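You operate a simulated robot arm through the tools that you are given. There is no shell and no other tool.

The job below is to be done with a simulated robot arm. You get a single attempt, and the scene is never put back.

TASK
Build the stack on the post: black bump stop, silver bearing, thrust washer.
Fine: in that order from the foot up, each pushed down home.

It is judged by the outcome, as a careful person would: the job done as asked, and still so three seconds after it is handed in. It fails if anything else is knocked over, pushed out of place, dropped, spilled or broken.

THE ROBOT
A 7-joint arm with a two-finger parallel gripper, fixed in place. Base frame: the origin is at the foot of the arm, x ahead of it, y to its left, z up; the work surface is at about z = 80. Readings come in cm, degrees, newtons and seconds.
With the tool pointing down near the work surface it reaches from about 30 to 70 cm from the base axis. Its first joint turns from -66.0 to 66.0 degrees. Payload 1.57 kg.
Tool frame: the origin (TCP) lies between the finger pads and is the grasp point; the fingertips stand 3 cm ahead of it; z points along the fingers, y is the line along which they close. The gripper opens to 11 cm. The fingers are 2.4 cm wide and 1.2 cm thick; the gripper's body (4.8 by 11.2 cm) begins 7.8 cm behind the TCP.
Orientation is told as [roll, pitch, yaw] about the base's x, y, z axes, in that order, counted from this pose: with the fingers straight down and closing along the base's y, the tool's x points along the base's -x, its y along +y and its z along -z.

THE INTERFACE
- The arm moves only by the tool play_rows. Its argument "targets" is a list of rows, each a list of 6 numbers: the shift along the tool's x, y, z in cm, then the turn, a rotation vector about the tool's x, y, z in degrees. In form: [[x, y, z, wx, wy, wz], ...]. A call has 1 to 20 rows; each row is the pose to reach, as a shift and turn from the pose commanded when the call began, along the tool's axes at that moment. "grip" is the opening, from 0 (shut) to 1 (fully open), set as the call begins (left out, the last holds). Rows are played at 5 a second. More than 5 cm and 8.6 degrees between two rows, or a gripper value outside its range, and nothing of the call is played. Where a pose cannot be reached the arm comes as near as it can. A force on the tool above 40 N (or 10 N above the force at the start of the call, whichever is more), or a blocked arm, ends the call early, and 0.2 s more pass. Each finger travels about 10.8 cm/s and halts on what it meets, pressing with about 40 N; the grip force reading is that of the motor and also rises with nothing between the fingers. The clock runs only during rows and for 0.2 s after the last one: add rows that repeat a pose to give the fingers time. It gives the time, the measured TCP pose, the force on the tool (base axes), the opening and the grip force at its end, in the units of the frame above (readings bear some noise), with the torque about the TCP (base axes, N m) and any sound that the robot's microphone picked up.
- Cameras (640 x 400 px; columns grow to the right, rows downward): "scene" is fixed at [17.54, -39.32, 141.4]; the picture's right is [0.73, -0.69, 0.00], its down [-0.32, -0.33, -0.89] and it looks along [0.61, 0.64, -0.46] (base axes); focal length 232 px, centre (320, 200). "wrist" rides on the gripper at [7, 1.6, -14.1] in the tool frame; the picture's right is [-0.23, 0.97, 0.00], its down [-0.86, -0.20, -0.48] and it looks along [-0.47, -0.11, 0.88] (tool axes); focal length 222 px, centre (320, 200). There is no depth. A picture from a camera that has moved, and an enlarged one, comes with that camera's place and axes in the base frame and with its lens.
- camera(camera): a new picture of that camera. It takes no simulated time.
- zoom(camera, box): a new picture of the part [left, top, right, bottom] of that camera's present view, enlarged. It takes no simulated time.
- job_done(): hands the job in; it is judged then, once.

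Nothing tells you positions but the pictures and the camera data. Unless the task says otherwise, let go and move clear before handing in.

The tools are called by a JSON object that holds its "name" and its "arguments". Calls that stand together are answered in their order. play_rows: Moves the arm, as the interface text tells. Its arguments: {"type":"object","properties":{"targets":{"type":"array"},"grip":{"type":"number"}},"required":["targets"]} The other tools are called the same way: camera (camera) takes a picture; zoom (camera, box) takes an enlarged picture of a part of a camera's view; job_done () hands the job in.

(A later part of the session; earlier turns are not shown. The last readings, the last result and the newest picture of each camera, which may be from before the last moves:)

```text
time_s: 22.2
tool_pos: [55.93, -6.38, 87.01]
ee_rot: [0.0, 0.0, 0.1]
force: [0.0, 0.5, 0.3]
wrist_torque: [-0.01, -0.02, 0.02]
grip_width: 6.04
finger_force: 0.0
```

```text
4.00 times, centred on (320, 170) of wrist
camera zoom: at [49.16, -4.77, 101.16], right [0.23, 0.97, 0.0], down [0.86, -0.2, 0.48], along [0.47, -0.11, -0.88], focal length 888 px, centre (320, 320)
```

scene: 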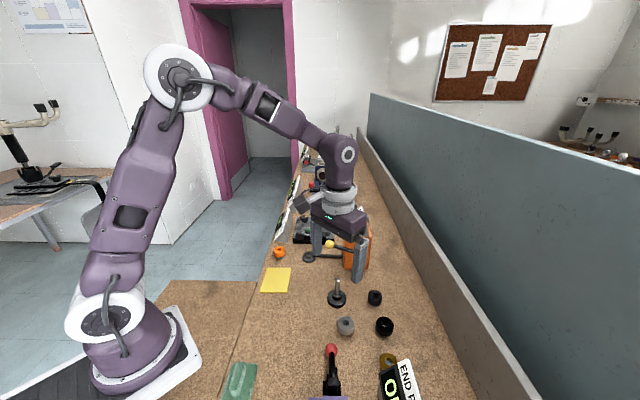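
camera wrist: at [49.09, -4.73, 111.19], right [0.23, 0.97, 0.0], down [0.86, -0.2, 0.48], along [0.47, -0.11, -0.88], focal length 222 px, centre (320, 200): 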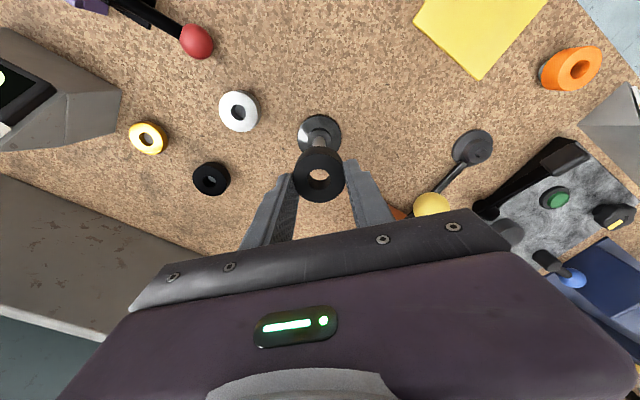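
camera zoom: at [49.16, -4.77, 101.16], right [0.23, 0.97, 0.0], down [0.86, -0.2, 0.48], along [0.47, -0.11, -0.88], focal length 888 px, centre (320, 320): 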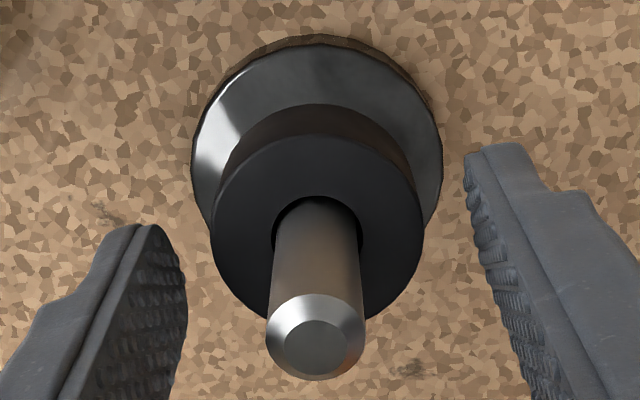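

The bump stop looks seated flush on the collar. To be sure it's home, I'll rise, narrow the fingers around the shaft, and press on its top face.

{"name": "play_rows", "arguments": {"targets": [[0, 0, -0.6, 0, 0, 0], [0, 0, -1.3, 0, 0, 0], [0, 0, -2.0, 0, 0, 0], [0, -0.03, -2.7, 0, 0, 0], [0, -0.05, -2.7, 0, 0, 0]]}}

{"name": "play_rows", "arguments": {"targets": [[0, 0, 0, 0, 0, 0], [0, 0, 0, 0, 0, 0], [0, 0, 0, 0, 0, 0]], "grip": 0.22}}

{"name": "zoom", "arguments": {"camera": "wrist", "box": [240, 120, 400, 220]}}

{"name": "zoom", "arguments": {"camera": "scene", "box": [313, 270, 361, 300]}}

```text
time_s: 23.4
tool_pos: [55.98, -6.48, 89.77]
ee_rot: [0.0, 0.1, -0.1]
force: [0.0, 0.3, 1.0]
wrist_torque: [0.03, 0.01, 0.02]
grip_width: 6.04
finger_force: 0.1
```

```text
time_s: 24.2
tool_pos: [56.02, -6.46, 89.67]
ee_rot: [-0.1, 0.1, 0.1]
force: [0.4, -0.2, -0.1]
wrist_torque: [-0.02, -0.03, 0.02]
grip_width: 2.44
finger_force: 0.1
```

```text
4.00 times, centred on (320, 170) of wrist
camera zoom: at [49.17, -4.87, 103.88], right [0.23, 0.97, 0.0], down [0.86, -0.2, 0.48], along [0.47, -0.11, -0.88], focal length 888 px, centre (320, 320)
```

zoom: 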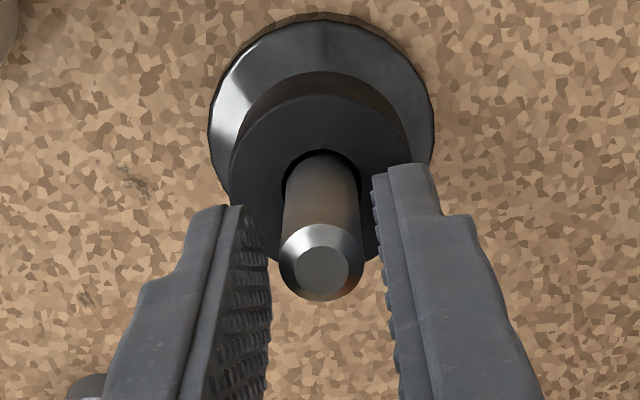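

```text
13.33 times, centred on (337, 285) of scene
camera zoom: at [17.54, -39.32, 141.4], right [0.73, -0.69, 0.0], down [-0.32, -0.33, -0.89], along [0.61, 0.64, -0.46], focal length 3100 px, centre (93, -933)
```

zoom: 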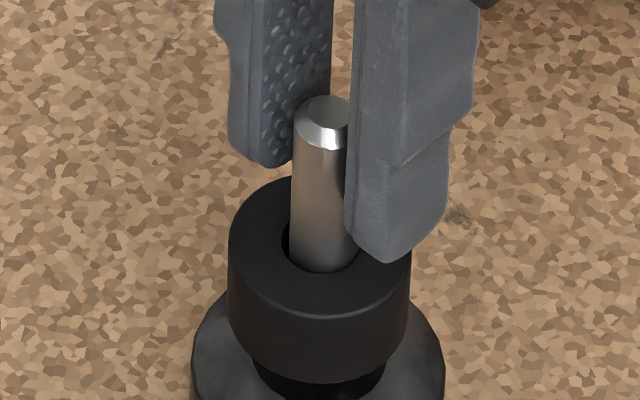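

The fingers straddle the shaft above the bump stop's top face. I'll press down gently to confirm it's home.

{"name": "play_rows", "arguments": {"targets": [[0, 0, 0.4, 0, 0, 0], [0, 0, 0.8, 0, 0, 0], [0, 0, 1.2, 0, 0, 0], [0, 0, 1.4, 0, 0, 0], [0, 0, 1.5, 0, 0, 0], [0, 0, 1.6, 0, 0, 0], [0, 0, 1.7, 0, 0, 0], [0, 0, 1.8, 0, 0, 0], [0, 0, 1.9, 0, 0, 0], [0, 0, 2.0, 0, 0, 0]]}}

{"name": "zoom", "arguments": {"camera": "scene", "box": [313, 275, 361, 305]}}

```text
time_s: 25.8
tool_pos: [56.2, -6.33, 88.19]
ee_rot: [0.0, 0.1, 0.0]
force: [-6.0, 1.3, 13.3]
wrist_torque: [0.09, 0.21, 0.02]
grip_width: 2.42
finger_force: 0.0
stopped in row 8: the force on the tool passed its limit at 44 N (the readings are from after the stop); the commanded pose is now the measured one
```

```text
13.33 times, centred on (337, 290) of scene
camera zoom: at [17.5, -39.31, 141.4], right [0.73, -0.69, 0.0], down [-0.32, -0.33, -0.89], along [0.61, 0.64, -0.46], focal length 3100 px, centre (93, -1000)
```

zoom: 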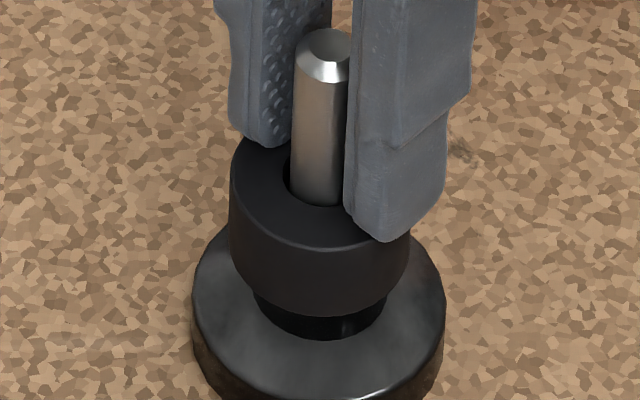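

The bump stop doesn't move under 44 N, so it's home. I'll rise clear and move over the silver bearing near (50.4, -14.9).

{"name": "play_rows", "arguments": {"targets": [[0, 0, -0.6, 0, 0, 0], [0, 0, -1.6, 0, 0, 0], [0, 0, -3, 0, 0, 0], [0, 0, -4.5, 0, 0, 0], [0, 0, -6, 0, 0, 0], [0, 0, -7.5, 0, 0, 0], [0, 0, -9, 0, 0, 0], [1.0, -1.5, -9, 0, 0, 0], [2.2, -3.3, -9, 0, 0, 0], [3.5, -5.1, -9, 0, 0, 0], [4.7, -6.9, -9, 0, 0, 0], [5.8, -8.5, -9, 0, 0, 0], [5.8, -8.5, -9, 0, 0, 0]]}}

{"name": "play_rows", "arguments": {"targets": [[0, 0, 0, 0, 0, 0], [0, 0, 0, 0, 0, 0], [0, 0, 0, 0, 0, 0], [0, 0, 0, 0, 0, 0]], "grip": 0.7}}

{"name": "camera", "arguments": {"camera": "wrist"}}

{"name": "zoom", "arguments": {"camera": "wrist", "box": [240, 90, 400, 190]}}

{"name": "zoom", "arguments": {"camera": "scene", "box": [300, 250, 412, 320]}}

```text
time_s: 28.6
tool_pos: [50.39, -14.91, 96.96]
ee_rot: [0.0, -0.1, 0.0]
force: [-0.3, -0.1, 0.8]
wrist_torque: [0.03, 0.02, 0.03]
grip_width: 2.42
finger_force: 0.1
```

```text
time_s: 29.6
tool_pos: [50.43, -14.95, 96.92]
ee_rot: [0.0, 0.1, 0.0]
force: [-0.1, -0.1, 0.1]
wrist_torque: [-0.01, 0.02, 0.0]
grip_width: 7.66
finger_force: 0.1
```

```text
taken
camera wrist: at [43.52, -13.33, 111.14], right [0.23, 0.97, 0.0], down [0.85, -0.2, 0.48], along [0.47, -0.11, -0.88], focal length 222 px, centre (320, 200)
```

wrist: 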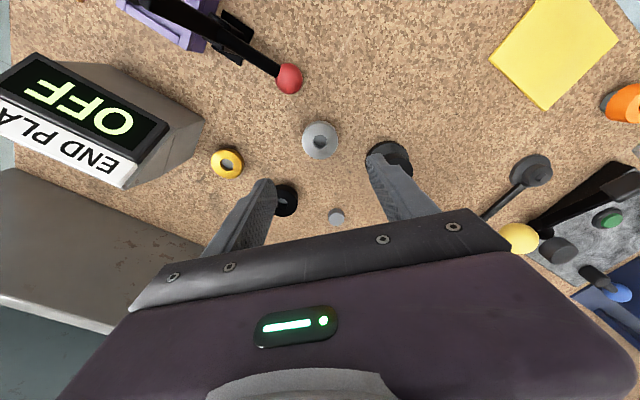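

```text
4.00 times, centred on (320, 140) of wrist
camera zoom: at [43.52, -13.33, 111.14], right [0.23, 0.97, 0.0], down [0.85, -0.2, 0.48], along [0.47, -0.11, -0.88], focal length 888 px, centre (320, 440)
```

zoom: 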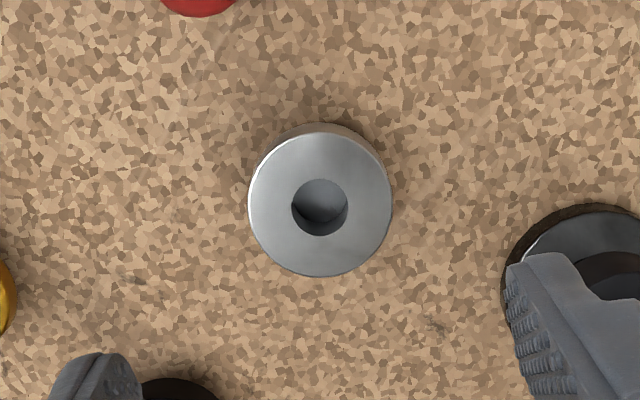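

```text
5.71 times, centred on (356, 285) of scene
camera zoom: at [17.54, -39.32, 141.4], right [0.73, -0.69, 0.0], down [-0.32, -0.33, -0.89], along [0.61, 0.64, -0.46], focal length 1328 px, centre (114, -286)
```

zoom: 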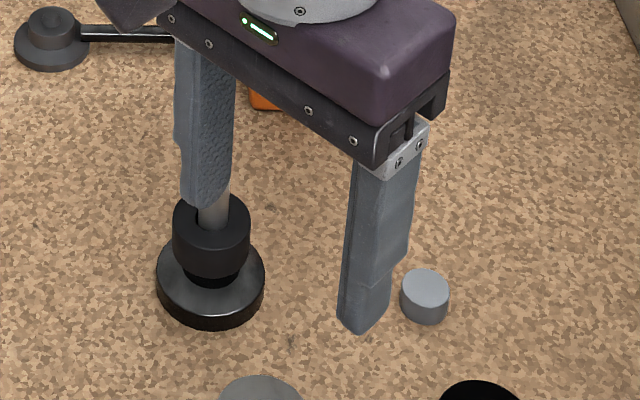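

The silver bearing is centred below the gripper within 1 mm. I'll descend around it, with the fingertips slightly below its underside.

{"name": "play_rows", "arguments": {"targets": [[0.05, 0, 1.5, 0, 0, 0], [0.05, 0, 3.0, 0, 0, 0], [0.05, 0, 4.5, 0, 0, 0], [0.05, 0, 6.0, 0, 0, 0], [0.05, 0, 7.5, 0, 0, 0], [0.05, 0, 9.0, 0, 0, 0], [0.05, 0, 10.5, 0, 0, 0], [0.05, 0, 11.5, 0, 0, 0], [0.05, 0, 12.3, 0, 0, 0], [0.05, 0, 12.8, 0, 0, 0], [0.05, 0, 13.2, 0, 0, 0], [0.05, 0, 13.2, 0, 0, 0]]}}

{"name": "zoom", "arguments": {"camera": "wrist", "box": [220, 110, 420, 235]}}

{"name": "zoom", "arguments": {"camera": "scene", "box": [313, 285, 393, 335]}}

```text
time_s: 32.2
tool_pos: [50.3, -14.89, 83.81]
ee_rot: [0.0, 0.1, 0.0]
force: [0.8, -0.1, -0.5]
wrist_torque: [0.0, -0.01, -0.02]
grip_width: 7.69
finger_force: 0.0
```

```text
3.20 times, centred on (320, 172) of wrist
camera zoom: at [43.44, -13.33, 98.08], right [0.23, 0.97, 0.0], down [0.85, -0.2, 0.48], along [0.47, -0.11, -0.88], focal length 711 px, centre (320, 288)
```

zoom: 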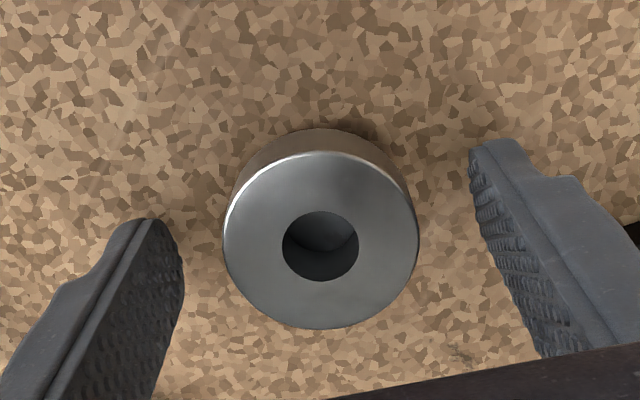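

```text
8.00 times, centred on (353, 310) of scene
camera zoom: at [17.54, -39.32, 141.4], right [0.73, -0.69, 0.0], down [-0.32, -0.33, -0.89], along [0.61, 0.64, -0.46], focal length 1860 px, centre (56, -680)
```

zoom: 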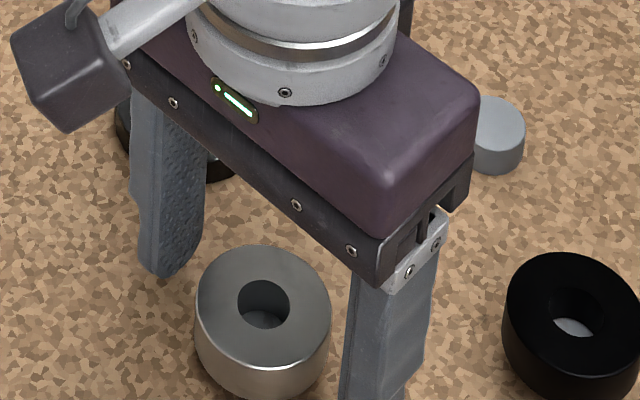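

Both fingers are clear on either side. I'll close on the bearing.

{"name": "play_rows", "arguments": {"targets": [[0, 0, 0, 0, 0, 0], [0, 0, 0, 0, 0, 0], [0, 0, 0, 0, 0, 0], [0, 0, 0, 0, 0, 0]], "grip": 0}}

{"name": "zoom", "arguments": {"camera": "wrist", "box": [220, 110, 420, 235]}}

{"name": "play_rows", "arguments": {"targets": [[0, 0, -0.1, 0, 0, 0], [0, 0, -0.25, 0, 0, 0], [0, 0, -0.5, 0, 0, 0], [0, 0, -0.8, 0, 0, 0], [0, 0, -1.2, 0, 0, 0], [0, 0, -1.6, 0, 0, 0], [0, 0, -2.0, 0, 0, 0]]}}

{"name": "zoom", "arguments": {"camera": "wrist", "box": [220, 110, 420, 235]}}

{"name": "zoom", "arguments": {"camera": "scene", "box": [313, 285, 393, 335]}}

```text
time_s: 33.2
tool_pos: [50.31, -15.0, 83.88]
ee_rot: [0.1, 0.0, -0.1]
force: [-0.3, 0.0, -0.7]
wrist_torque: [0.03, 0.03, 0.02]
grip_width: 4.36
finger_force: 39.8
```

```text
3.20 times, centred on (320, 172) of wrist
camera zoom: at [43.45, -13.33, 98.09], right [0.23, 0.97, 0.0], down [0.85, -0.2, 0.48], along [0.47, -0.11, -0.88], focal length 711 px, centre (320, 288)
```

zoom: 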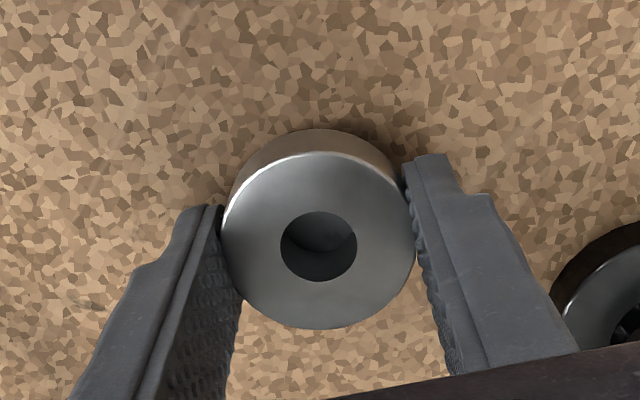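

```text
time_s: 34.8
tool_pos: [50.3, -14.81, 85.96]
ee_rot: [0.0, -0.1, 0.0]
force: [-0.5, -1.3, -0.6]
wrist_torque: [0.03, 0.0, -0.01]
grip_width: 4.39
finger_force: 39.9
```

```text
3.20 times, centred on (320, 172) of wrist
camera zoom: at [43.47, -13.35, 100.12], right [0.23, 0.97, 0.0], down [0.85, -0.2, 0.48], along [0.47, -0.11, -0.88], focal length 711 px, centre (320, 288)
```

zoom: 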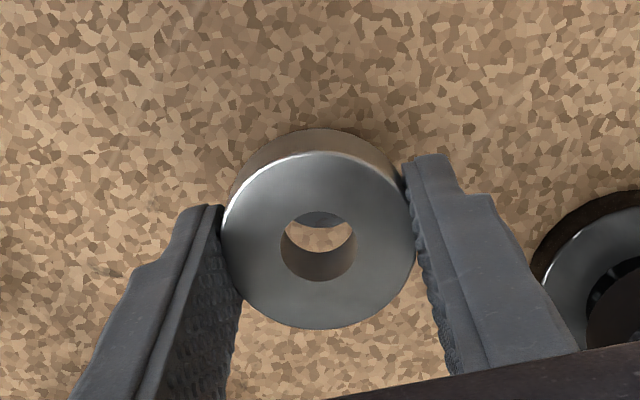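

```text
8.00 times, centred on (353, 310) of scene
camera zoom: at [17.54, -39.32, 141.39], right [0.73, -0.69, 0.0], down [-0.32, -0.33, -0.89], along [0.61, 0.64, -0.46], focal length 1860 px, centre (56, -680)
```

zoom: 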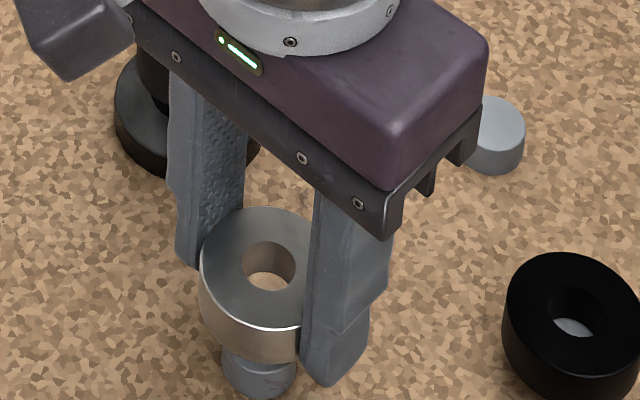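

The bearing is held firmly with no slip this time. I'll raise it and carry it over the post.

{"name": "play_rows", "arguments": {"targets": [[0, 0, -1, 0, 0, 0], [0, 0, -2.5, 0, 0, 0], [0, 0, -4, 0, 0, 0], [0, 0, -5.5, 0, 0, 0], [0, 0, -7, 0, 0, 0], [0, 0, -8.5, 0, 0, 0], [0, 0, -9.5, 0, 0, 0], [-1.0, 1.5, -9.5, 0, 0, 0], [-2.2, 3.3, -9.5, 0, 0, 0], [-3.4, 5.1, -9.5, 0, 0, 0], [-4.6, 6.9, -9.5, 0, 0, 0], [-5.62, 8.5, -9.5, 0, 0, 0], [-5.62, 8.5, -9.5, 0, 0, 0], [-5.62, 8.5, -9.5, 0, 0, 0]]}}

{"name": "zoom", "arguments": {"camera": "wrist", "box": [250, 110, 410, 210]}}

{"name": "zoom", "arguments": {"camera": "scene", "box": [305, 255, 369, 295]}}

```text
time_s: 37.8
tool_pos: [56.11, -6.47, 95.36]
ee_rot: [0.0, 0.0, 0.0]
force: [-0.1, 0.4, -1.1]
wrist_torque: [0.01, -0.01, -0.02]
grip_width: 4.39
finger_force: 40.0
```

```text
4.00 times, centred on (330, 160) of wrist
camera zoom: at [49.15, -4.9, 109.5], right [0.23, 0.97, 0.0], down [0.85, -0.2, 0.48], along [0.47, -0.11, -0.88], focal length 888 px, centre (280, 360)
```

zoom: 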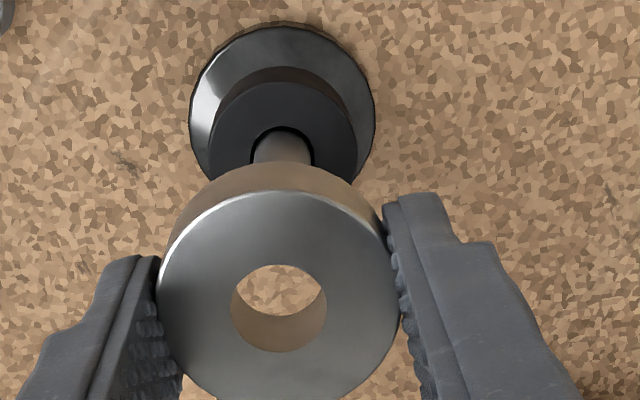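

```text
10.00 times, centred on (337, 275) of scene
camera zoom: at [17.54, -39.32, 141.4], right [0.73, -0.69, 0.0], down [-0.32, -0.33, -0.89], along [0.61, 0.64, -0.46], focal length 2325 px, centre (150, -550)
```

zoom: 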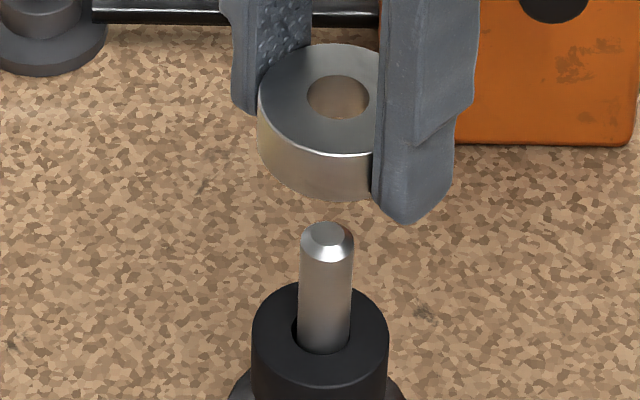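

The bearing is over the post; the scene view suggests it's about 1 mm off diagonally. I'll correct by that and lower to just above the tip.

{"name": "play_rows", "arguments": {"targets": [[0.04, 0.04, 0.7, 0, 0, 0], [0.08, 0.08, 1.4, 0, 0, 0], [0.08, 0.08, 2.1, 0, 0, 0], [0.08, 0.08, 2.7, 0, 0, 0], [0.08, 0.08, 2.7, 0, 0, 0]]}}

{"name": "zoom", "arguments": {"camera": "wrist", "box": [264, 130, 376, 200]}}

{"name": "zoom", "arguments": {"camera": "scene", "box": [313, 260, 361, 290]}}

```text
time_s: 39.0
tool_pos: [55.94, -6.32, 92.6]
ee_rot: [-0.1, -0.1, -0.1]
force: [0.5, -0.5, 0.0]
wrist_torque: [0.0, 0.02, 0.0]
grip_width: 4.36
finger_force: 40.7
```

```text
5.71 times, centred on (320, 165) of wrist
camera zoom: at [48.98, -4.85, 106.83], right [0.23, 0.97, 0.0], down [0.85, -0.2, 0.48], along [0.47, -0.11, -0.88], focal length 1269 px, centre (320, 400)
```

zoom: 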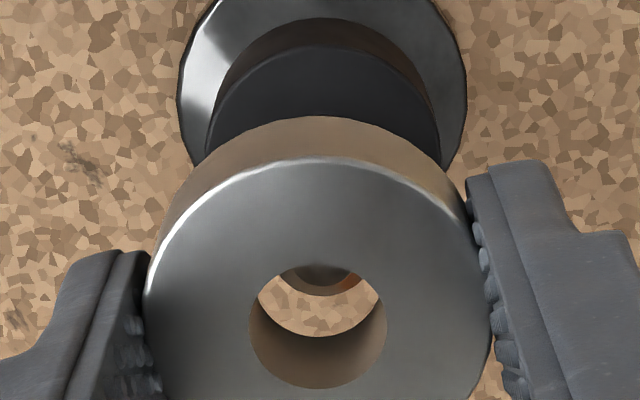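

```text
13.33 times, centred on (337, 275) of scene
camera zoom: at [17.54, -39.32, 141.4], right [0.73, -0.69, 0.0], down [-0.32, -0.33, -0.89], along [0.61, 0.64, -0.46], focal length 3100 px, centre (93, -800)
```

zoom: 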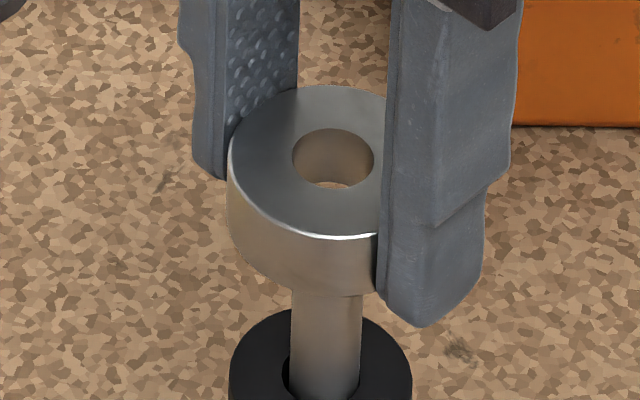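

The alignment is good in both views. I'll lower the bearing onto the tip.

{"name": "play_rows", "arguments": {"targets": [[-0.03, 0.04, 0.4, 0, 0, 0], [-0.03, 0.04, 0.8, 0, 0, 0], [-0.03, 0.04, 1.1, 0, 0, 0], [-0.03, 0.04, 1.4, 0, 0, 0], [-0.03, 0.04, 1.7, 0, 0, 0], [-0.03, 0.04, 2.0, 0, 0, 0]]}}

{"name": "zoom", "arguments": {"camera": "wrist", "box": [264, 130, 376, 200]}}

{"name": "zoom", "arguments": {"camera": "scene", "box": [313, 265, 361, 295]}}

```text
time_s: 40.4
tool_pos: [55.95, -6.27, 90.57]
ee_rot: [0.0, -0.1, 0.0]
force: [0.9, -0.6, -1.1]
wrist_torque: [-0.02, -0.01, -0.01]
grip_width: 4.36
finger_force: 39.7
```

```text
5.71 times, centred on (320, 165) of wrist
camera zoom: at [49.0, -4.74, 104.84], right [0.23, 0.97, 0.0], down [0.85, -0.2, 0.48], along [0.47, -0.11, -0.88], focal length 1269 px, centre (320, 400)
```

zoom: 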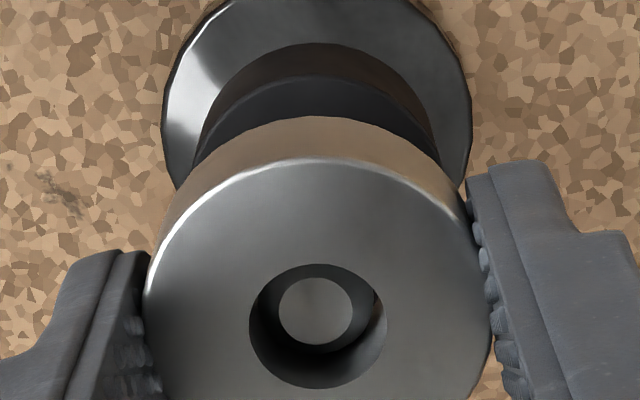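

```text
13.33 times, centred on (337, 280) of scene
camera zoom: at [17.54, -39.32, 141.39], right [0.73, -0.69, 0.0], down [-0.32, -0.33, -0.89], along [0.61, 0.64, -0.46], focal length 3100 px, centre (93, -867)
```

zoom: 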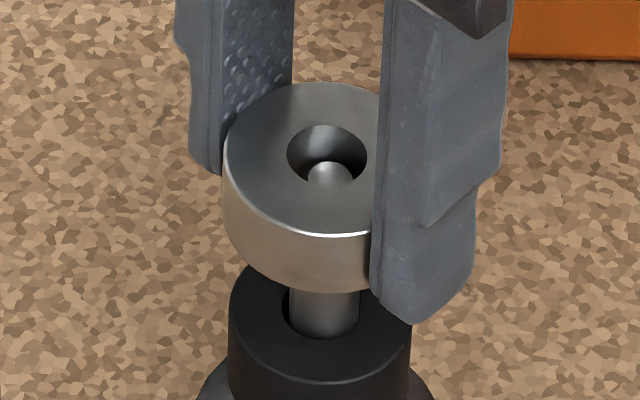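

The tip is inside the bearing's bore. I'll go down to near the bump stop, then ease into contact.

{"name": "play_rows", "arguments": {"targets": [[0, 0, 0.4, 0, 0, 0], [0, 0, 0.8, 0, 0, 0], [0, 0, 1.2, 0, 0, 0], [0, 0, 1.6, 0, 0, 0], [0, 0, 2.0, 0, 0, 0], [0, 0, 2.3, 0, 0, 0], [0, 0, 2.5, 0, 0, 0]]}}

{"name": "zoom", "arguments": {"camera": "scene", "box": [313, 270, 361, 300]}}

{"name": "zoom", "arguments": {"camera": "wrist", "box": [264, 130, 376, 200]}}

```text
time_s: 42.0
tool_pos: [55.96, -6.3, 88.22]
ee_rot: [0.0, -0.1, 0.1]
force: [-0.3, 0.3, -1.5]
wrist_torque: [0.0, 0.01, 0.0]
grip_width: 4.34
finger_force: 40.2
```

```text
13.33 times, centred on (337, 285) of scene
camera zoom: at [17.54, -39.32, 141.4], right [0.73, -0.69, 0.0], down [-0.32, -0.33, -0.89], along [0.61, 0.64, -0.46], focal length 3100 px, centre (93, -933)
```

zoom: 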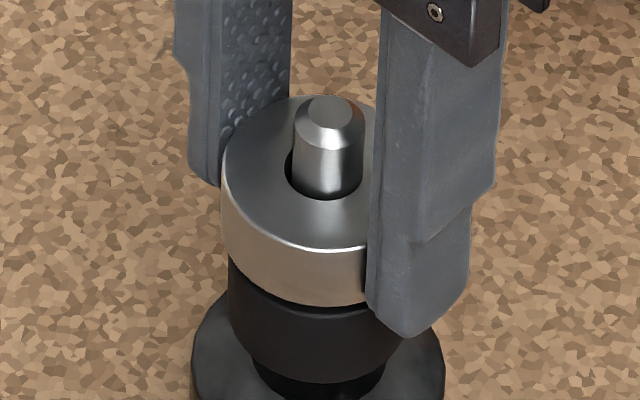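

```text
5.71 times, centred on (320, 165) of wrist
camera zoom: at [48.99, -4.77, 102.4], right [0.23, 0.97, 0.0], down [0.85, -0.2, 0.48], along [0.47, -0.11, -0.88], focal length 1269 px, centre (320, 400)
```

zoom: 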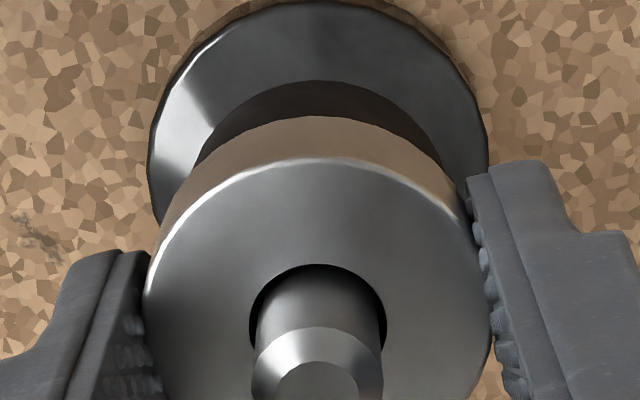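

The bearing is just above the bump stop with no load. I'll make the final approach in small steps.

{"name": "play_rows", "arguments": {"targets": [[0, 0, 0.12, 0, 0, 0], [0, 0, 0.24, 0, 0, 0], [0, 0, 0.36, 0, 0, 0], [0, 0, 0.48, 0, 0, 0], [0, 0, 0.6, 0, 0, 0]]}}

{"name": "zoom", "arguments": {"camera": "scene", "box": [313, 270, 361, 300]}}

```text
time_s: 43.2
tool_pos: [55.84, -6.27, 87.72]
ee_rot: [-0.2, -0.2, 0.0]
force: [-3.9, -2.5, 30.9]
wrist_torque: [0.01, 0.34, 0.0]
grip_width: 4.38
finger_force: 39.8
```

```text
13.33 times, centred on (337, 285) of scene
camera zoom: at [17.47, -39.32, 141.4], right [0.73, -0.69, 0.0], down [-0.32, -0.33, -0.89], along [0.61, 0.64, -0.46], focal length 3100 px, centre (93, -933)
```

zoom: 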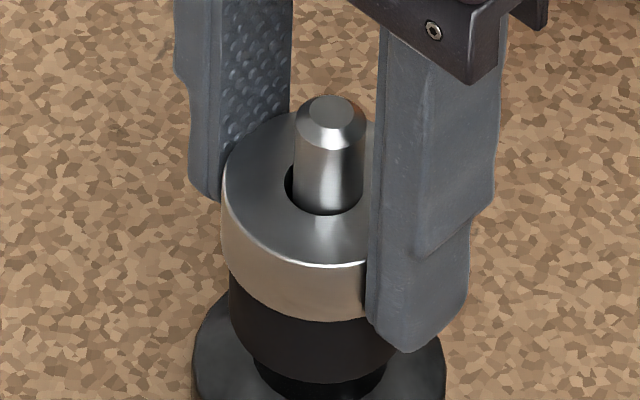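

Contact came at the predicted height with 31 N, so the bearing is on the bump stop. I'll relax, release, and rise.

{"name": "play_rows", "arguments": {"targets": [[0, 0, -0.08, 0, 0, 0], [0, 0, -0.14, 0, 0, 0], [0, 0, -0.14, 0, 0, 0]]}}

{"name": "play_rows", "arguments": {"targets": [[0, 0, 0, 0, 0, 0], [0, 0, 0, 0, 0, 0], [0, 0, 0, 0, 0, 0]], "grip": 0.58}}

{"name": "play_rows", "arguments": {"targets": [[0, 0, -0.5, 0, 0, 0], [0, 0, -1.2, 0, 0, 0], [0, 0, -2.0, 0, 0, 0], [0, -0.05, -2.8, 0, 0, 0], [0, -0.1, -3.3, 0, 0, 0], [0, -0.1, -3.3, 0, 0, 0]]}}

{"name": "zoom", "arguments": {"camera": "scene", "box": [313, 270, 361, 300]}}

{"name": "zoom", "arguments": {"camera": "wrist", "box": [240, 110, 400, 210]}}

```text
time_s: 44.0
tool_pos: [56.01, -6.32, 87.7]
ee_rot: [0.1, -0.1, 0.1]
force: [1.3, -3.4, 16.0]
wrist_torque: [-0.13, 0.02, 0.02]
grip_width: 4.37
finger_force: 40.1
```

```text
time_s: 44.8
tool_pos: [55.87, -6.28, 87.73]
ee_rot: [0.1, 0.1, 0.0]
force: [-0.6, 0.4, -0.5]
wrist_torque: [0.0, 0.02, 0.0]
grip_width: 6.37
finger_force: 0.1
```

```text
time_s: 46.2
tool_pos: [55.9, -6.49, 91.02]
ee_rot: [0.0, -0.1, 0.0]
force: [0.0, -0.1, 0.6]
wrist_torque: [-0.01, 0.02, -0.01]
grip_width: 6.39
finger_force: 0.1
```

```text
13.33 times, centred on (337, 285) of scene
camera zoom: at [17.54, -39.32, 141.4], right [0.73, -0.69, 0.0], down [-0.32, -0.33, -0.89], along [0.61, 0.64, -0.46], focal length 3100 px, centre (93, -933)
```

zoom: 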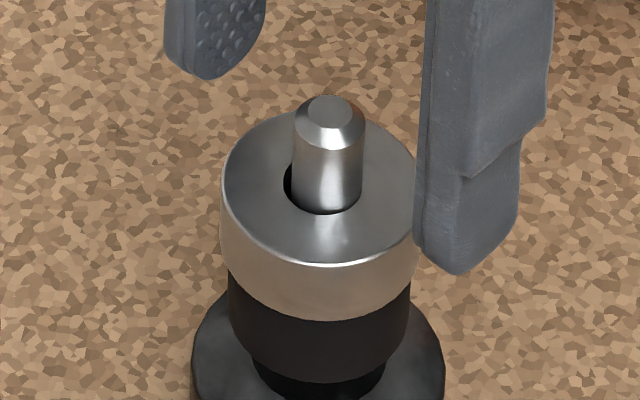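

```text
4.00 times, centred on (320, 160) of wrist
camera zoom: at [49.04, -4.91, 105.24], right [0.23, 0.97, 0.0], down [0.85, -0.2, 0.48], along [0.47, -0.11, -0.88], focal length 888 px, centre (320, 360)
```

zoom: 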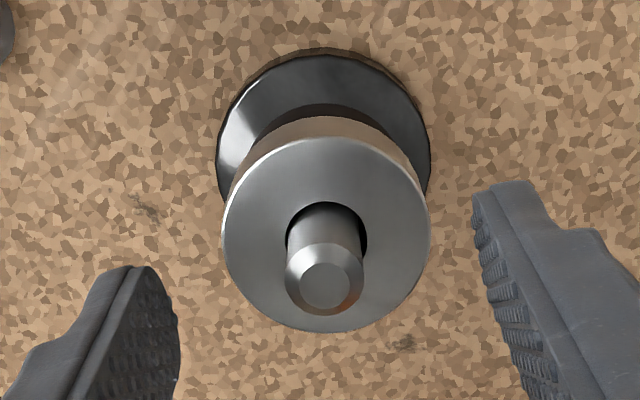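

The bearing sits flat on the bump stop. I'll press on its face around the shaft to confirm it's home.

{"name": "play_rows", "arguments": {"targets": [[0, 0, 0, 0, 0, 0], [0, 0, 0, 0, 0, 0], [0, 0, 0, 0, 0, 0]], "grip": 0.24}}

{"name": "play_rows", "arguments": {"targets": [[0, 0, 0.4, 0, 0, 0], [0, 0, 0.7, 0, 0, 0], [0, 0, 0.9, 0, 0, 0], [0, 0, 1.0, 0, 0, 0], [0, 0, 1.1, 0, 0, 0], [0, 0, 1.2, 0, 0, 0], [0, 0, 1.3, 0, 0, 0], [0, 0, 1.4, 0, 0, 0], [0, 0, 1.5, 0, 0, 0]]}}

{"name": "zoom", "arguments": {"camera": "scene", "box": [313, 270, 361, 300]}}

```text
time_s: 47.0
tool_pos: [55.87, -6.52, 91.03]
ee_rot: [0.0, 0.0, -0.1]
force: [0.0, -0.9, 0.2]
wrist_torque: [-0.01, -0.02, 0.02]
grip_width: 2.66
finger_force: 0.1
```

```text
time_s: 48.7
tool_pos: [55.82, -6.51, 90.01]
ee_rot: [0.0, -0.1, 0.0]
force: [-6.0, 1.4, 12.7]
wrist_torque: [0.09, 0.28, 0.02]
grip_width: 2.64
finger_force: 0.0
stopped in row 8: the force on the tool passed its limit at 44 N (the readings are from after the stop); the commanded pose is now the measured one
```

```text
13.33 times, centred on (337, 285) of scene
camera zoom: at [17.51, -39.31, 141.4], right [0.73, -0.69, 0.0], down [-0.32, -0.33, -0.89], along [0.61, 0.64, -0.46], focal length 3100 px, centre (93, -933)
```

zoom: 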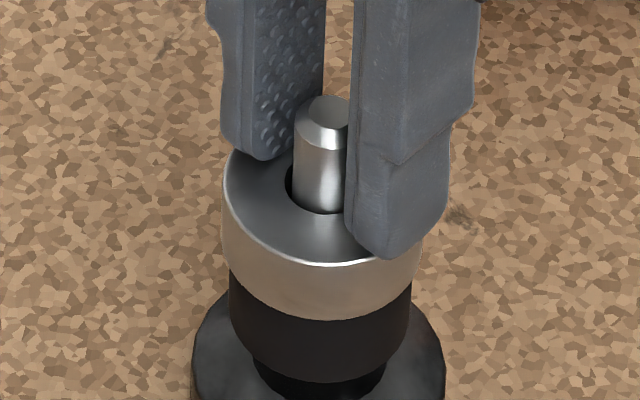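

The bearing is home too; its top is at about z = 87. Next I'll rise and move over toward the brass thrust washer near (50.8, -28) and check clearance to the END PLAY box.

{"name": "play_rows", "arguments": {"targets": [[0, 0, -0.6, 0, 0, 0], [0, 0, -1.6, 0, 0, 0], [0, 0, -3, 0, 0, 0], [0, 0, -4.5, 0, 0, 0], [0, 0, -6, 0, 0, 0], [0, 0, -7.5, 0, 0, 0], [0, 0, -9, 0, 0, 0], [0, 0, -10, 0, 0, 0], [0.5, -2.1, -10, 0, 0, 0], [1.1, -4.6, -10, 0, 0, 0], [1.7, -7.1, -10, 0, 0, 0], [2.3, -9.6, -10, 0, 0, 0], [2.9, -12.1, -10, 0, 0, 0], [3.5, -14.6, -10, 0, 0, 0], [4.1, -17.1, -10, 0, 0, 0], [4.6, -19.4, -10, 0, 0, 0], [5.0, -21.3, -10, 0, 0, 0], [5.0, -21.3, -10, 0, 0, 0], [5.0, -21.3, -10, 0, 0, 0]]}}

{"name": "play_rows", "arguments": {"targets": [[0, 0, 0, 0, 0, 0], [0, 0, 0, 0, 0, 0], [0, 0, 0, 0, 0, 0]], "grip": 0.55}}

{"name": "camera", "arguments": {"camera": "wrist"}}

{"name": "camera", "arguments": {"camera": "scene"}}

{"name": "zoom", "arguments": {"camera": "wrist", "box": [200, 80, 400, 205]}}

{"name": "zoom", "arguments": {"camera": "scene", "box": [332, 325, 444, 395]}}

```text
time_s: 52.7
tool_pos: [51.07, -27.75, 99.83]
ee_rot: [0.0, -0.1, 0.0]
force: [0.3, -0.1, 0.2]
wrist_torque: [-0.01, 0.0, -0.01]
grip_width: 2.62
finger_force: 0.1
```

```text
time_s: 53.5
tool_pos: [51.12, -27.7, 99.81]
ee_rot: [-0.1, -0.1, 0.1]
force: [-0.2, 0.3, -0.6]
wrist_torque: [0.0, -0.01, 0.0]
grip_width: 6.07
finger_force: 0.2
```

```text
taken
camera wrist: at [44.1, -26.14, 114.05], right [0.23, 0.97, 0.0], down [0.85, -0.2, 0.48], along [0.47, -0.11, -0.88], focal length 222 px, centre (320, 200)
```

wrist: 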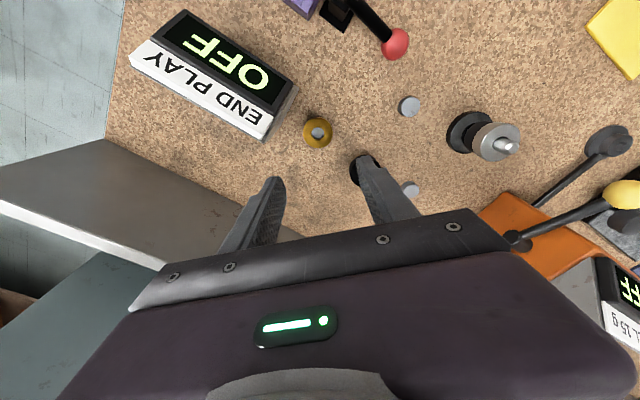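

```text
taken
```

scene: 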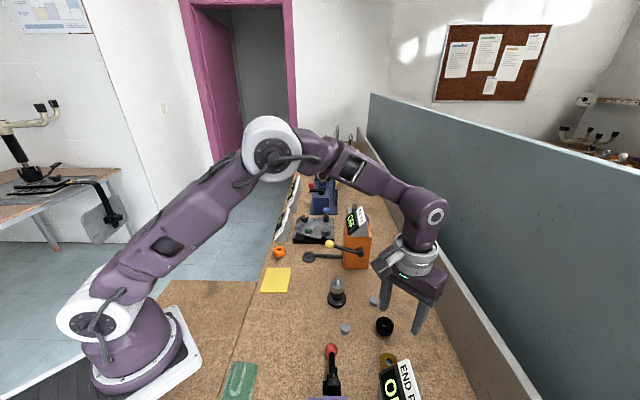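

```text
3.20 times, centred on (300, 142) of wrist
camera zoom: at [44.1, -26.14, 114.05], right [0.23, 0.97, 0.0], down [0.85, -0.2, 0.48], along [0.47, -0.11, -0.88], focal length 711 px, centre (384, 384)
```

zoom: 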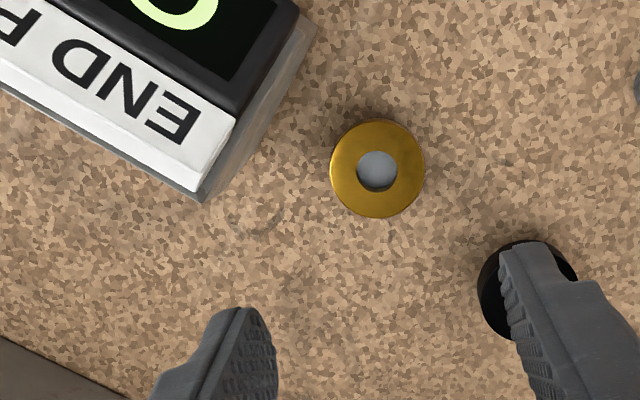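

```text
5.71 times, centred on (388, 360) of scene
camera zoom: at [17.54, -39.32, 141.4], right [0.73, -0.69, 0.0], down [-0.32, -0.33, -0.89], along [0.61, 0.64, -0.46], focal length 1328 px, centre (-69, -714)
```

zoom: 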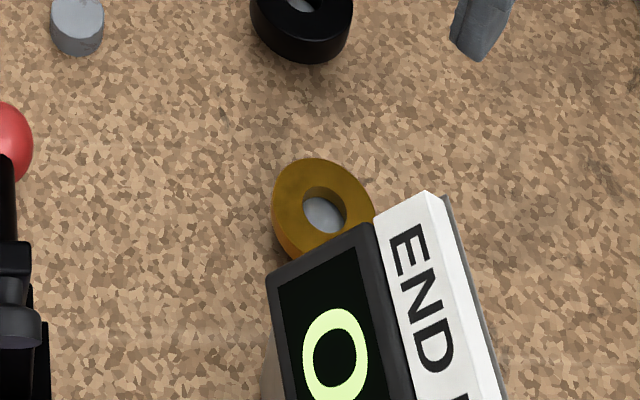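

The washer is centred near (50.7, -27.95), and the box side wall is about 5 cm from it, leaving about 1.7 cm of room for the near finger. I'll shift slightly and descend halfway to check.

{"name": "play_rows", "arguments": {"targets": [[0.15, -0.12, 1.2, 0, 0, 0], [0.3, -0.24, 2.5, 0, 0, 0], [0.3, -0.24, 4.0, 0, 0, 0], [0.3, -0.24, 5.5, 0, 0, 0], [0.3, -0.24, 7.0, 0, 0, 0], [0.3, -0.24, 8.5, 0, 0, 0], [0.3, -0.24, 9.5, 0, 0, 0], [0.3, -0.24, 10.3, 0, 0, 0], [0.3, -0.24, 10.3, 0, 0, 0]]}}

{"name": "zoom", "arguments": {"camera": "wrist", "box": [200, 90, 440, 240]}}

{"name": "zoom", "arguments": {"camera": "scene", "box": [332, 315, 444, 385]}}

```text
time_s: 55.5
tool_pos: [50.67, -28.08, 89.6]
ee_rot: [0.0, -0.1, 0.0]
force: [0.1, -0.3, 0.4]
wrist_torque: [-0.03, 0.0, -0.01]
grip_width: 6.04
finger_force: 0.0
```

```text
2.67 times, centred on (320, 165) of wrist
camera zoom: at [43.72, -26.41, 103.77], right [0.23, 0.97, 0.0], down [0.85, -0.2, 0.48], along [0.47, -0.11, -0.88], focal length 592 px, centre (320, 293)
```

zoom: 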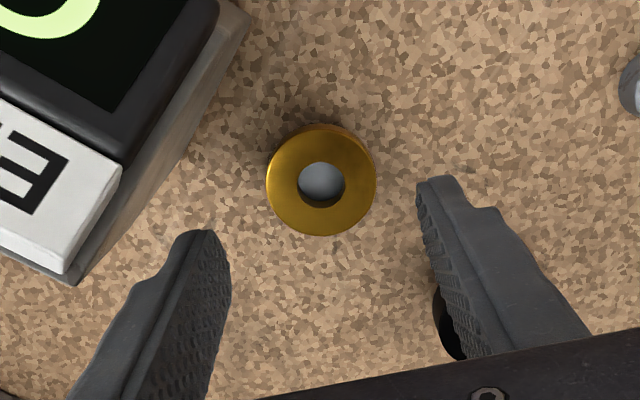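

```text
5.71 times, centred on (388, 350) of scene
camera zoom: at [17.54, -39.32, 141.4], right [0.73, -0.69, 0.0], down [-0.32, -0.33, -0.89], along [0.61, 0.64, -0.46], focal length 1328 px, centre (-69, -657)
```

zoom: 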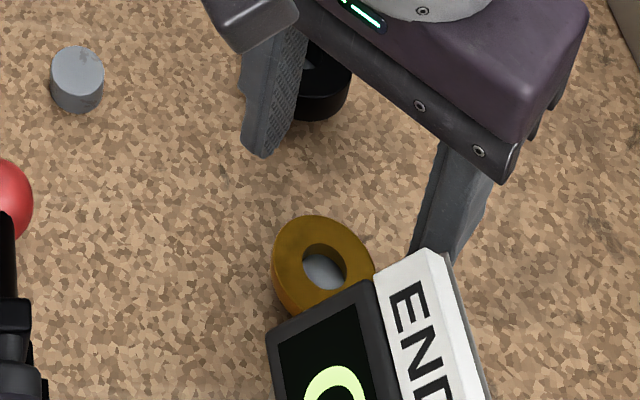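

The washer is centred and the near finger has over 2 cm of room to the box. I'll descend the rest of the way.

{"name": "play_rows", "arguments": {"targets": [[-0.04, 0, 1.0, 0, 0, 0], [-0.04, 0, 2.0, 0, 0, 0], [-0.04, 0, 3.0, 0, 0, 0], [-0.04, 0, 4.0, 0, 0, 0], [-0.04, 0, 4.8, 0, 0, 0], [-0.04, 0, 5.3, 0, 0, 0], [-0.04, 0, 5.6, 0, 0, 0], [-0.04, 0, 5.6, 0, 0, 0]]}}

{"name": "zoom", "arguments": {"camera": "wrist", "box": [220, 110, 420, 235]}}

{"name": "zoom", "arguments": {"camera": "scene", "box": [332, 315, 444, 385]}}

```text
time_s: 57.3
tool_pos: [50.78, -28.05, 84.05]
ee_rot: [-0.1, -0.2, 0.1]
force: [5.4, -0.5, 3.8]
wrist_torque: [-0.16, 0.46, 0.24]
grip_width: 6.05
finger_force: 0.1
```

```text
3.20 times, centred on (320, 172) of wrist
camera zoom: at [43.79, -26.45, 98.21], right [0.23, 0.97, 0.0], down [0.85, -0.2, 0.48], along [0.47, -0.11, -0.88], focal length 711 px, centre (320, 288)
```

zoom: 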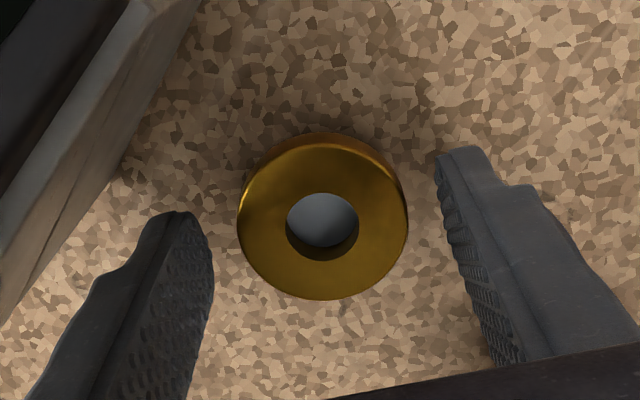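

```text
5.71 times, centred on (388, 350) of scene
camera zoom: at [17.55, -39.32, 141.4], right [0.73, -0.69, 0.0], down [-0.32, -0.33, -0.89], along [0.61, 0.64, -0.46], focal length 1328 px, centre (-69, -657)
```

zoom: 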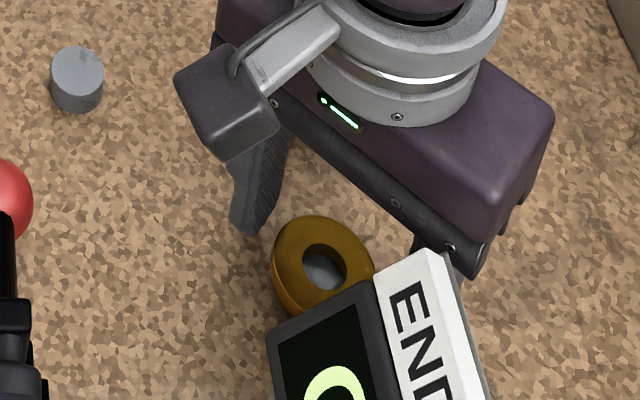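

The force reading shows light contact: the gripper body is brushing the tall corner of the END PLAY box, which is about z = 93 at its back end. I'll back away in +x, then rise and check that the box didn't move.

{"name": "play_rows", "arguments": {"targets": [[-0.3, 0, 0, 0, 0, 0], [-0.6, 0, 0, 0, 0, 0], [-0.7, 0, -0.6, 0, 0, 0], [-0.7, 0, -1.5, 0, 0, 0], [-0.7, 0, -2.7, 0, 0, 0], [-0.7, 0, -4.0, 0, 0, 0], [-0.7, 0, -5.5, 0, 0, 0], [-0.7, 0, -7.0, 0, 0, 0], [-0.7, 0, -8.5, 0, 0, 0], [-0.7, 0, -10, 0, 0, 0], [-0.7, 0, -11.5, 0, 0, 0], [-0.7, 0, -12.5, 0, 0, 0]]}}

{"name": "zoom", "arguments": {"camera": "scene", "box": [332, 325, 444, 395]}}

{"name": "camera", "arguments": {"camera": "wrist"}}

```text
time_s: 59.9
tool_pos: [51.22, -27.95, 96.53]
ee_rot: [0.0, -0.1, 0.0]
force: [-0.5, 0.1, 0.2]
wrist_torque: [-0.04, 0.04, 0.01]
grip_width: 6.04
finger_force: 0.0
```

```text
5.71 times, centred on (388, 360) of scene
camera zoom: at [17.54, -39.32, 141.4], right [0.73, -0.69, 0.0], down [-0.32, -0.33, -0.89], along [0.61, 0.64, -0.46], focal length 1328 px, centre (-69, -714)
```

zoom: 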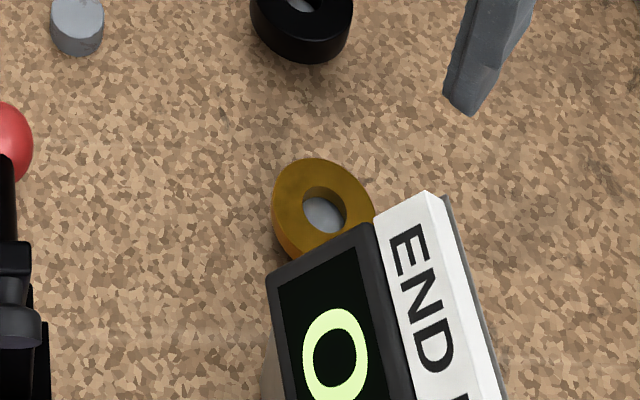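

```text
taken
camera wrist: at [44.44, -26.33, 110.79], right [0.23, 0.97, 0.0], down [0.85, -0.2, 0.48], along [0.47, -0.11, -0.88], focal length 222 px, centre (320, 200)
```

wrist: 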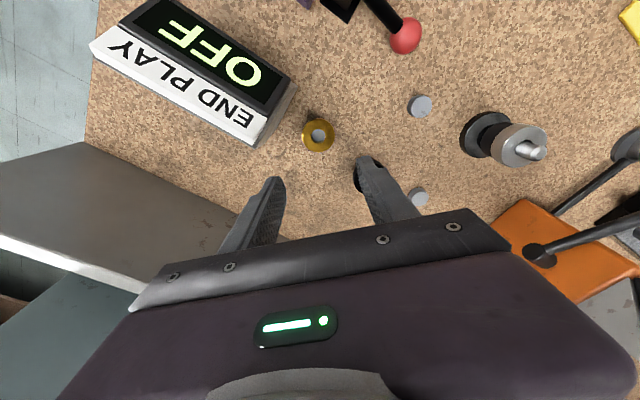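

The box hasn't moved: its pixels match the earlier view. I'll turn the gripper about 20° so its body runs alongside the box, and recentre over the washer.

{"name": "play_rows", "arguments": {"targets": [[0.2, -0.03, 0, 0, 0, -4], [0.4, -0.05, 0, 0, 0, -8], [0.62, -0.08, 0, 0, 0, -12], [0.62, -0.08, 0, 0, 0, -16], [0.62, -0.08, 0, 0, 0, -20], [0.62, -0.08, 0, 0, 0, -20], [0.62, -0.08, 0, 0, 0, -20]]}}

{"name": "camera", "arguments": {"camera": "wrist"}}

{"name": "zoom", "arguments": {"camera": "wrist", "box": [220, 80, 420, 205]}}

{"name": "zoom", "arguments": {"camera": "scene", "box": [332, 315, 444, 385]}}

```text
time_s: 61.5
tool_pos: [50.64, -28.06, 96.6]
ee_rot: [-0.1, -0.1, 19.9]
force: [-0.2, 0.6, 0.1]
wrist_torque: [0.0, -0.02, 0.04]
grip_width: 6.05
finger_force: 0.2
```

```text
taken
camera wrist: at [43.72, -28.97, 110.75], right [-0.12, 0.99, 0.0], down [0.87, 0.11, 0.48], along [0.48, 0.06, -0.88], focal length 222 px, centre (320, 200)
```

wrist: 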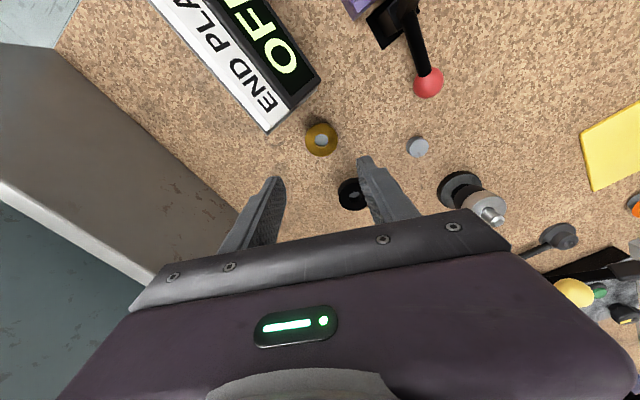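

```text
3.20 times, centred on (320, 142) of wrist
camera zoom: at [43.72, -28.97, 110.75], right [-0.12, 0.99, 0.0], down [0.87, 0.11, 0.48], along [0.48, 0.06, -0.88], focal length 711 px, centre (320, 384)
```

zoom: 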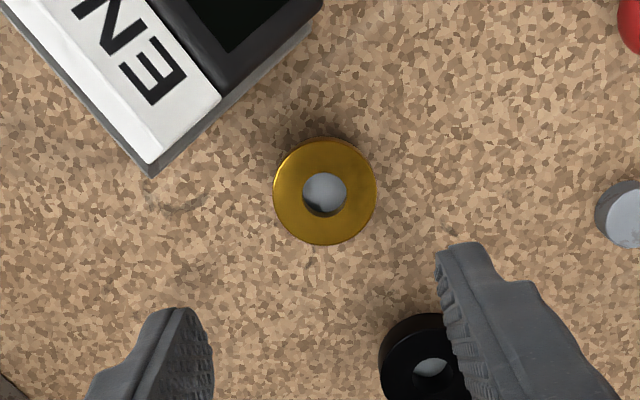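

```text
5.71 times, centred on (388, 350) of scene
camera zoom: at [17.54, -39.32, 141.4], right [0.73, -0.69, 0.0], down [-0.32, -0.33, -0.89], along [0.61, 0.64, -0.46], focal length 1328 px, centre (-69, -657)
```

zoom: 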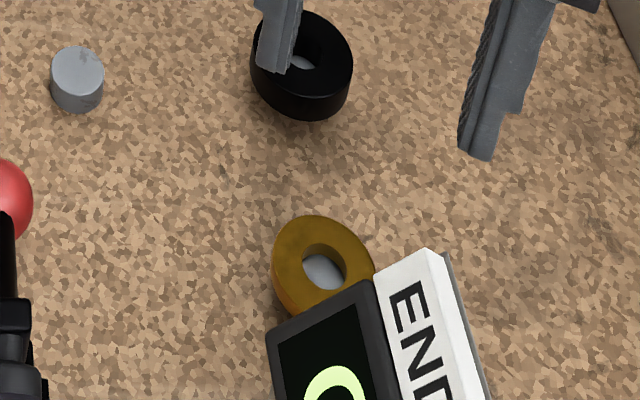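

With the 20° turn, the gripper body clears the box. I'll descend partway and check the force before the last part.

{"name": "play_rows", "arguments": {"targets": [[0, 0.07, 1.5, 0, 0, 0], [0, 0.07, 3.0, 0, 0, 0], [0, 0.07, 4.5, 0, 0, 0], [0, 0.07, 6.0, 0, 0, 0], [0, 0.07, 7.5, 0, 0, 0], [0, 0.07, 8.7, 0, 0, 0], [0, 0.07, 9.5, 0, 0, 0], [0, 0.07, 9.5, 0, 0, 0]]}}

{"name": "camera", "arguments": {"camera": "wrist"}}

{"name": "zoom", "arguments": {"camera": "scene", "box": [332, 315, 444, 385]}}

```text
time_s: 63.3
tool_pos: [50.67, -28.25, 87.16]
ee_rot: [0.0, -0.1, 19.9]
force: [-0.7, 0.1, -0.1]
wrist_torque: [-0.01, -0.02, 0.02]
grip_width: 6.04
finger_force: 0.2
```

```text
taken
camera wrist: at [43.71, -29.08, 101.25], right [-0.12, 0.99, 0.0], down [0.87, 0.11, 0.48], along [0.48, 0.06, -0.88], focal length 222 px, centre (320, 200)
```

wrist: 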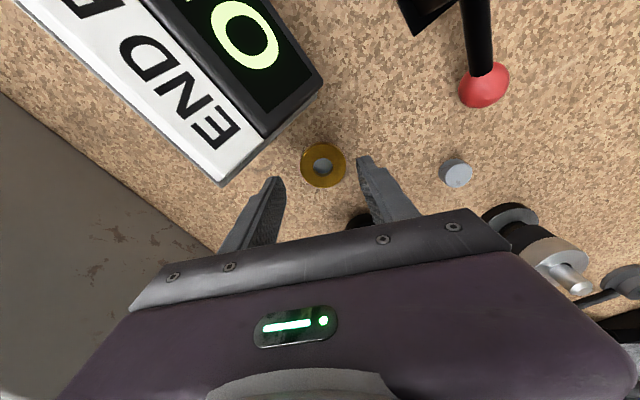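

```text
5.71 times, centred on (388, 350) of scene
camera zoom: at [17.54, -39.32, 141.4], right [0.73, -0.69, 0.0], down [-0.32, -0.33, -0.89], along [0.61, 0.64, -0.46], focal length 1328 px, centre (-69, -657)
```

zoom: 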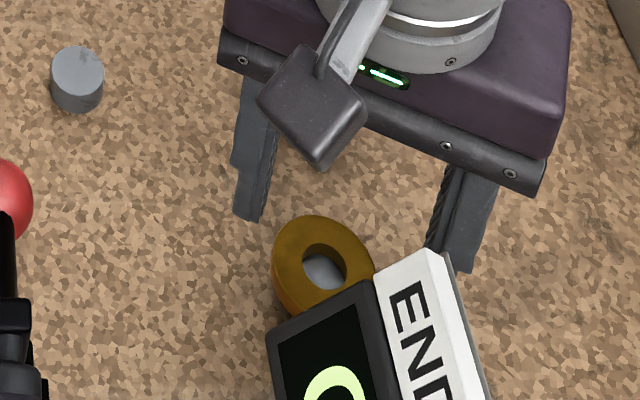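

{"name": "zoom", "arguments": {"camera": "wrist", "box": [220, 110, 420, 235]}}

```text
3.20 times, centred on (320, 172) of wrist
camera zoom: at [43.71, -29.08, 101.25], right [-0.12, 0.99, 0.0], down [0.87, 0.11, 0.48], along [0.48, 0.06, -0.88], focal length 711 px, centre (320, 288)
```

zoom: 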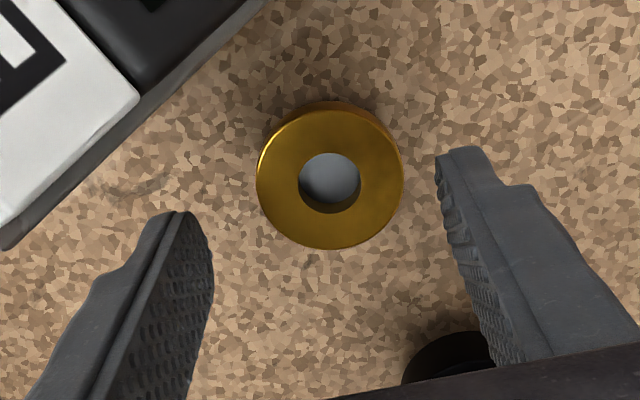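

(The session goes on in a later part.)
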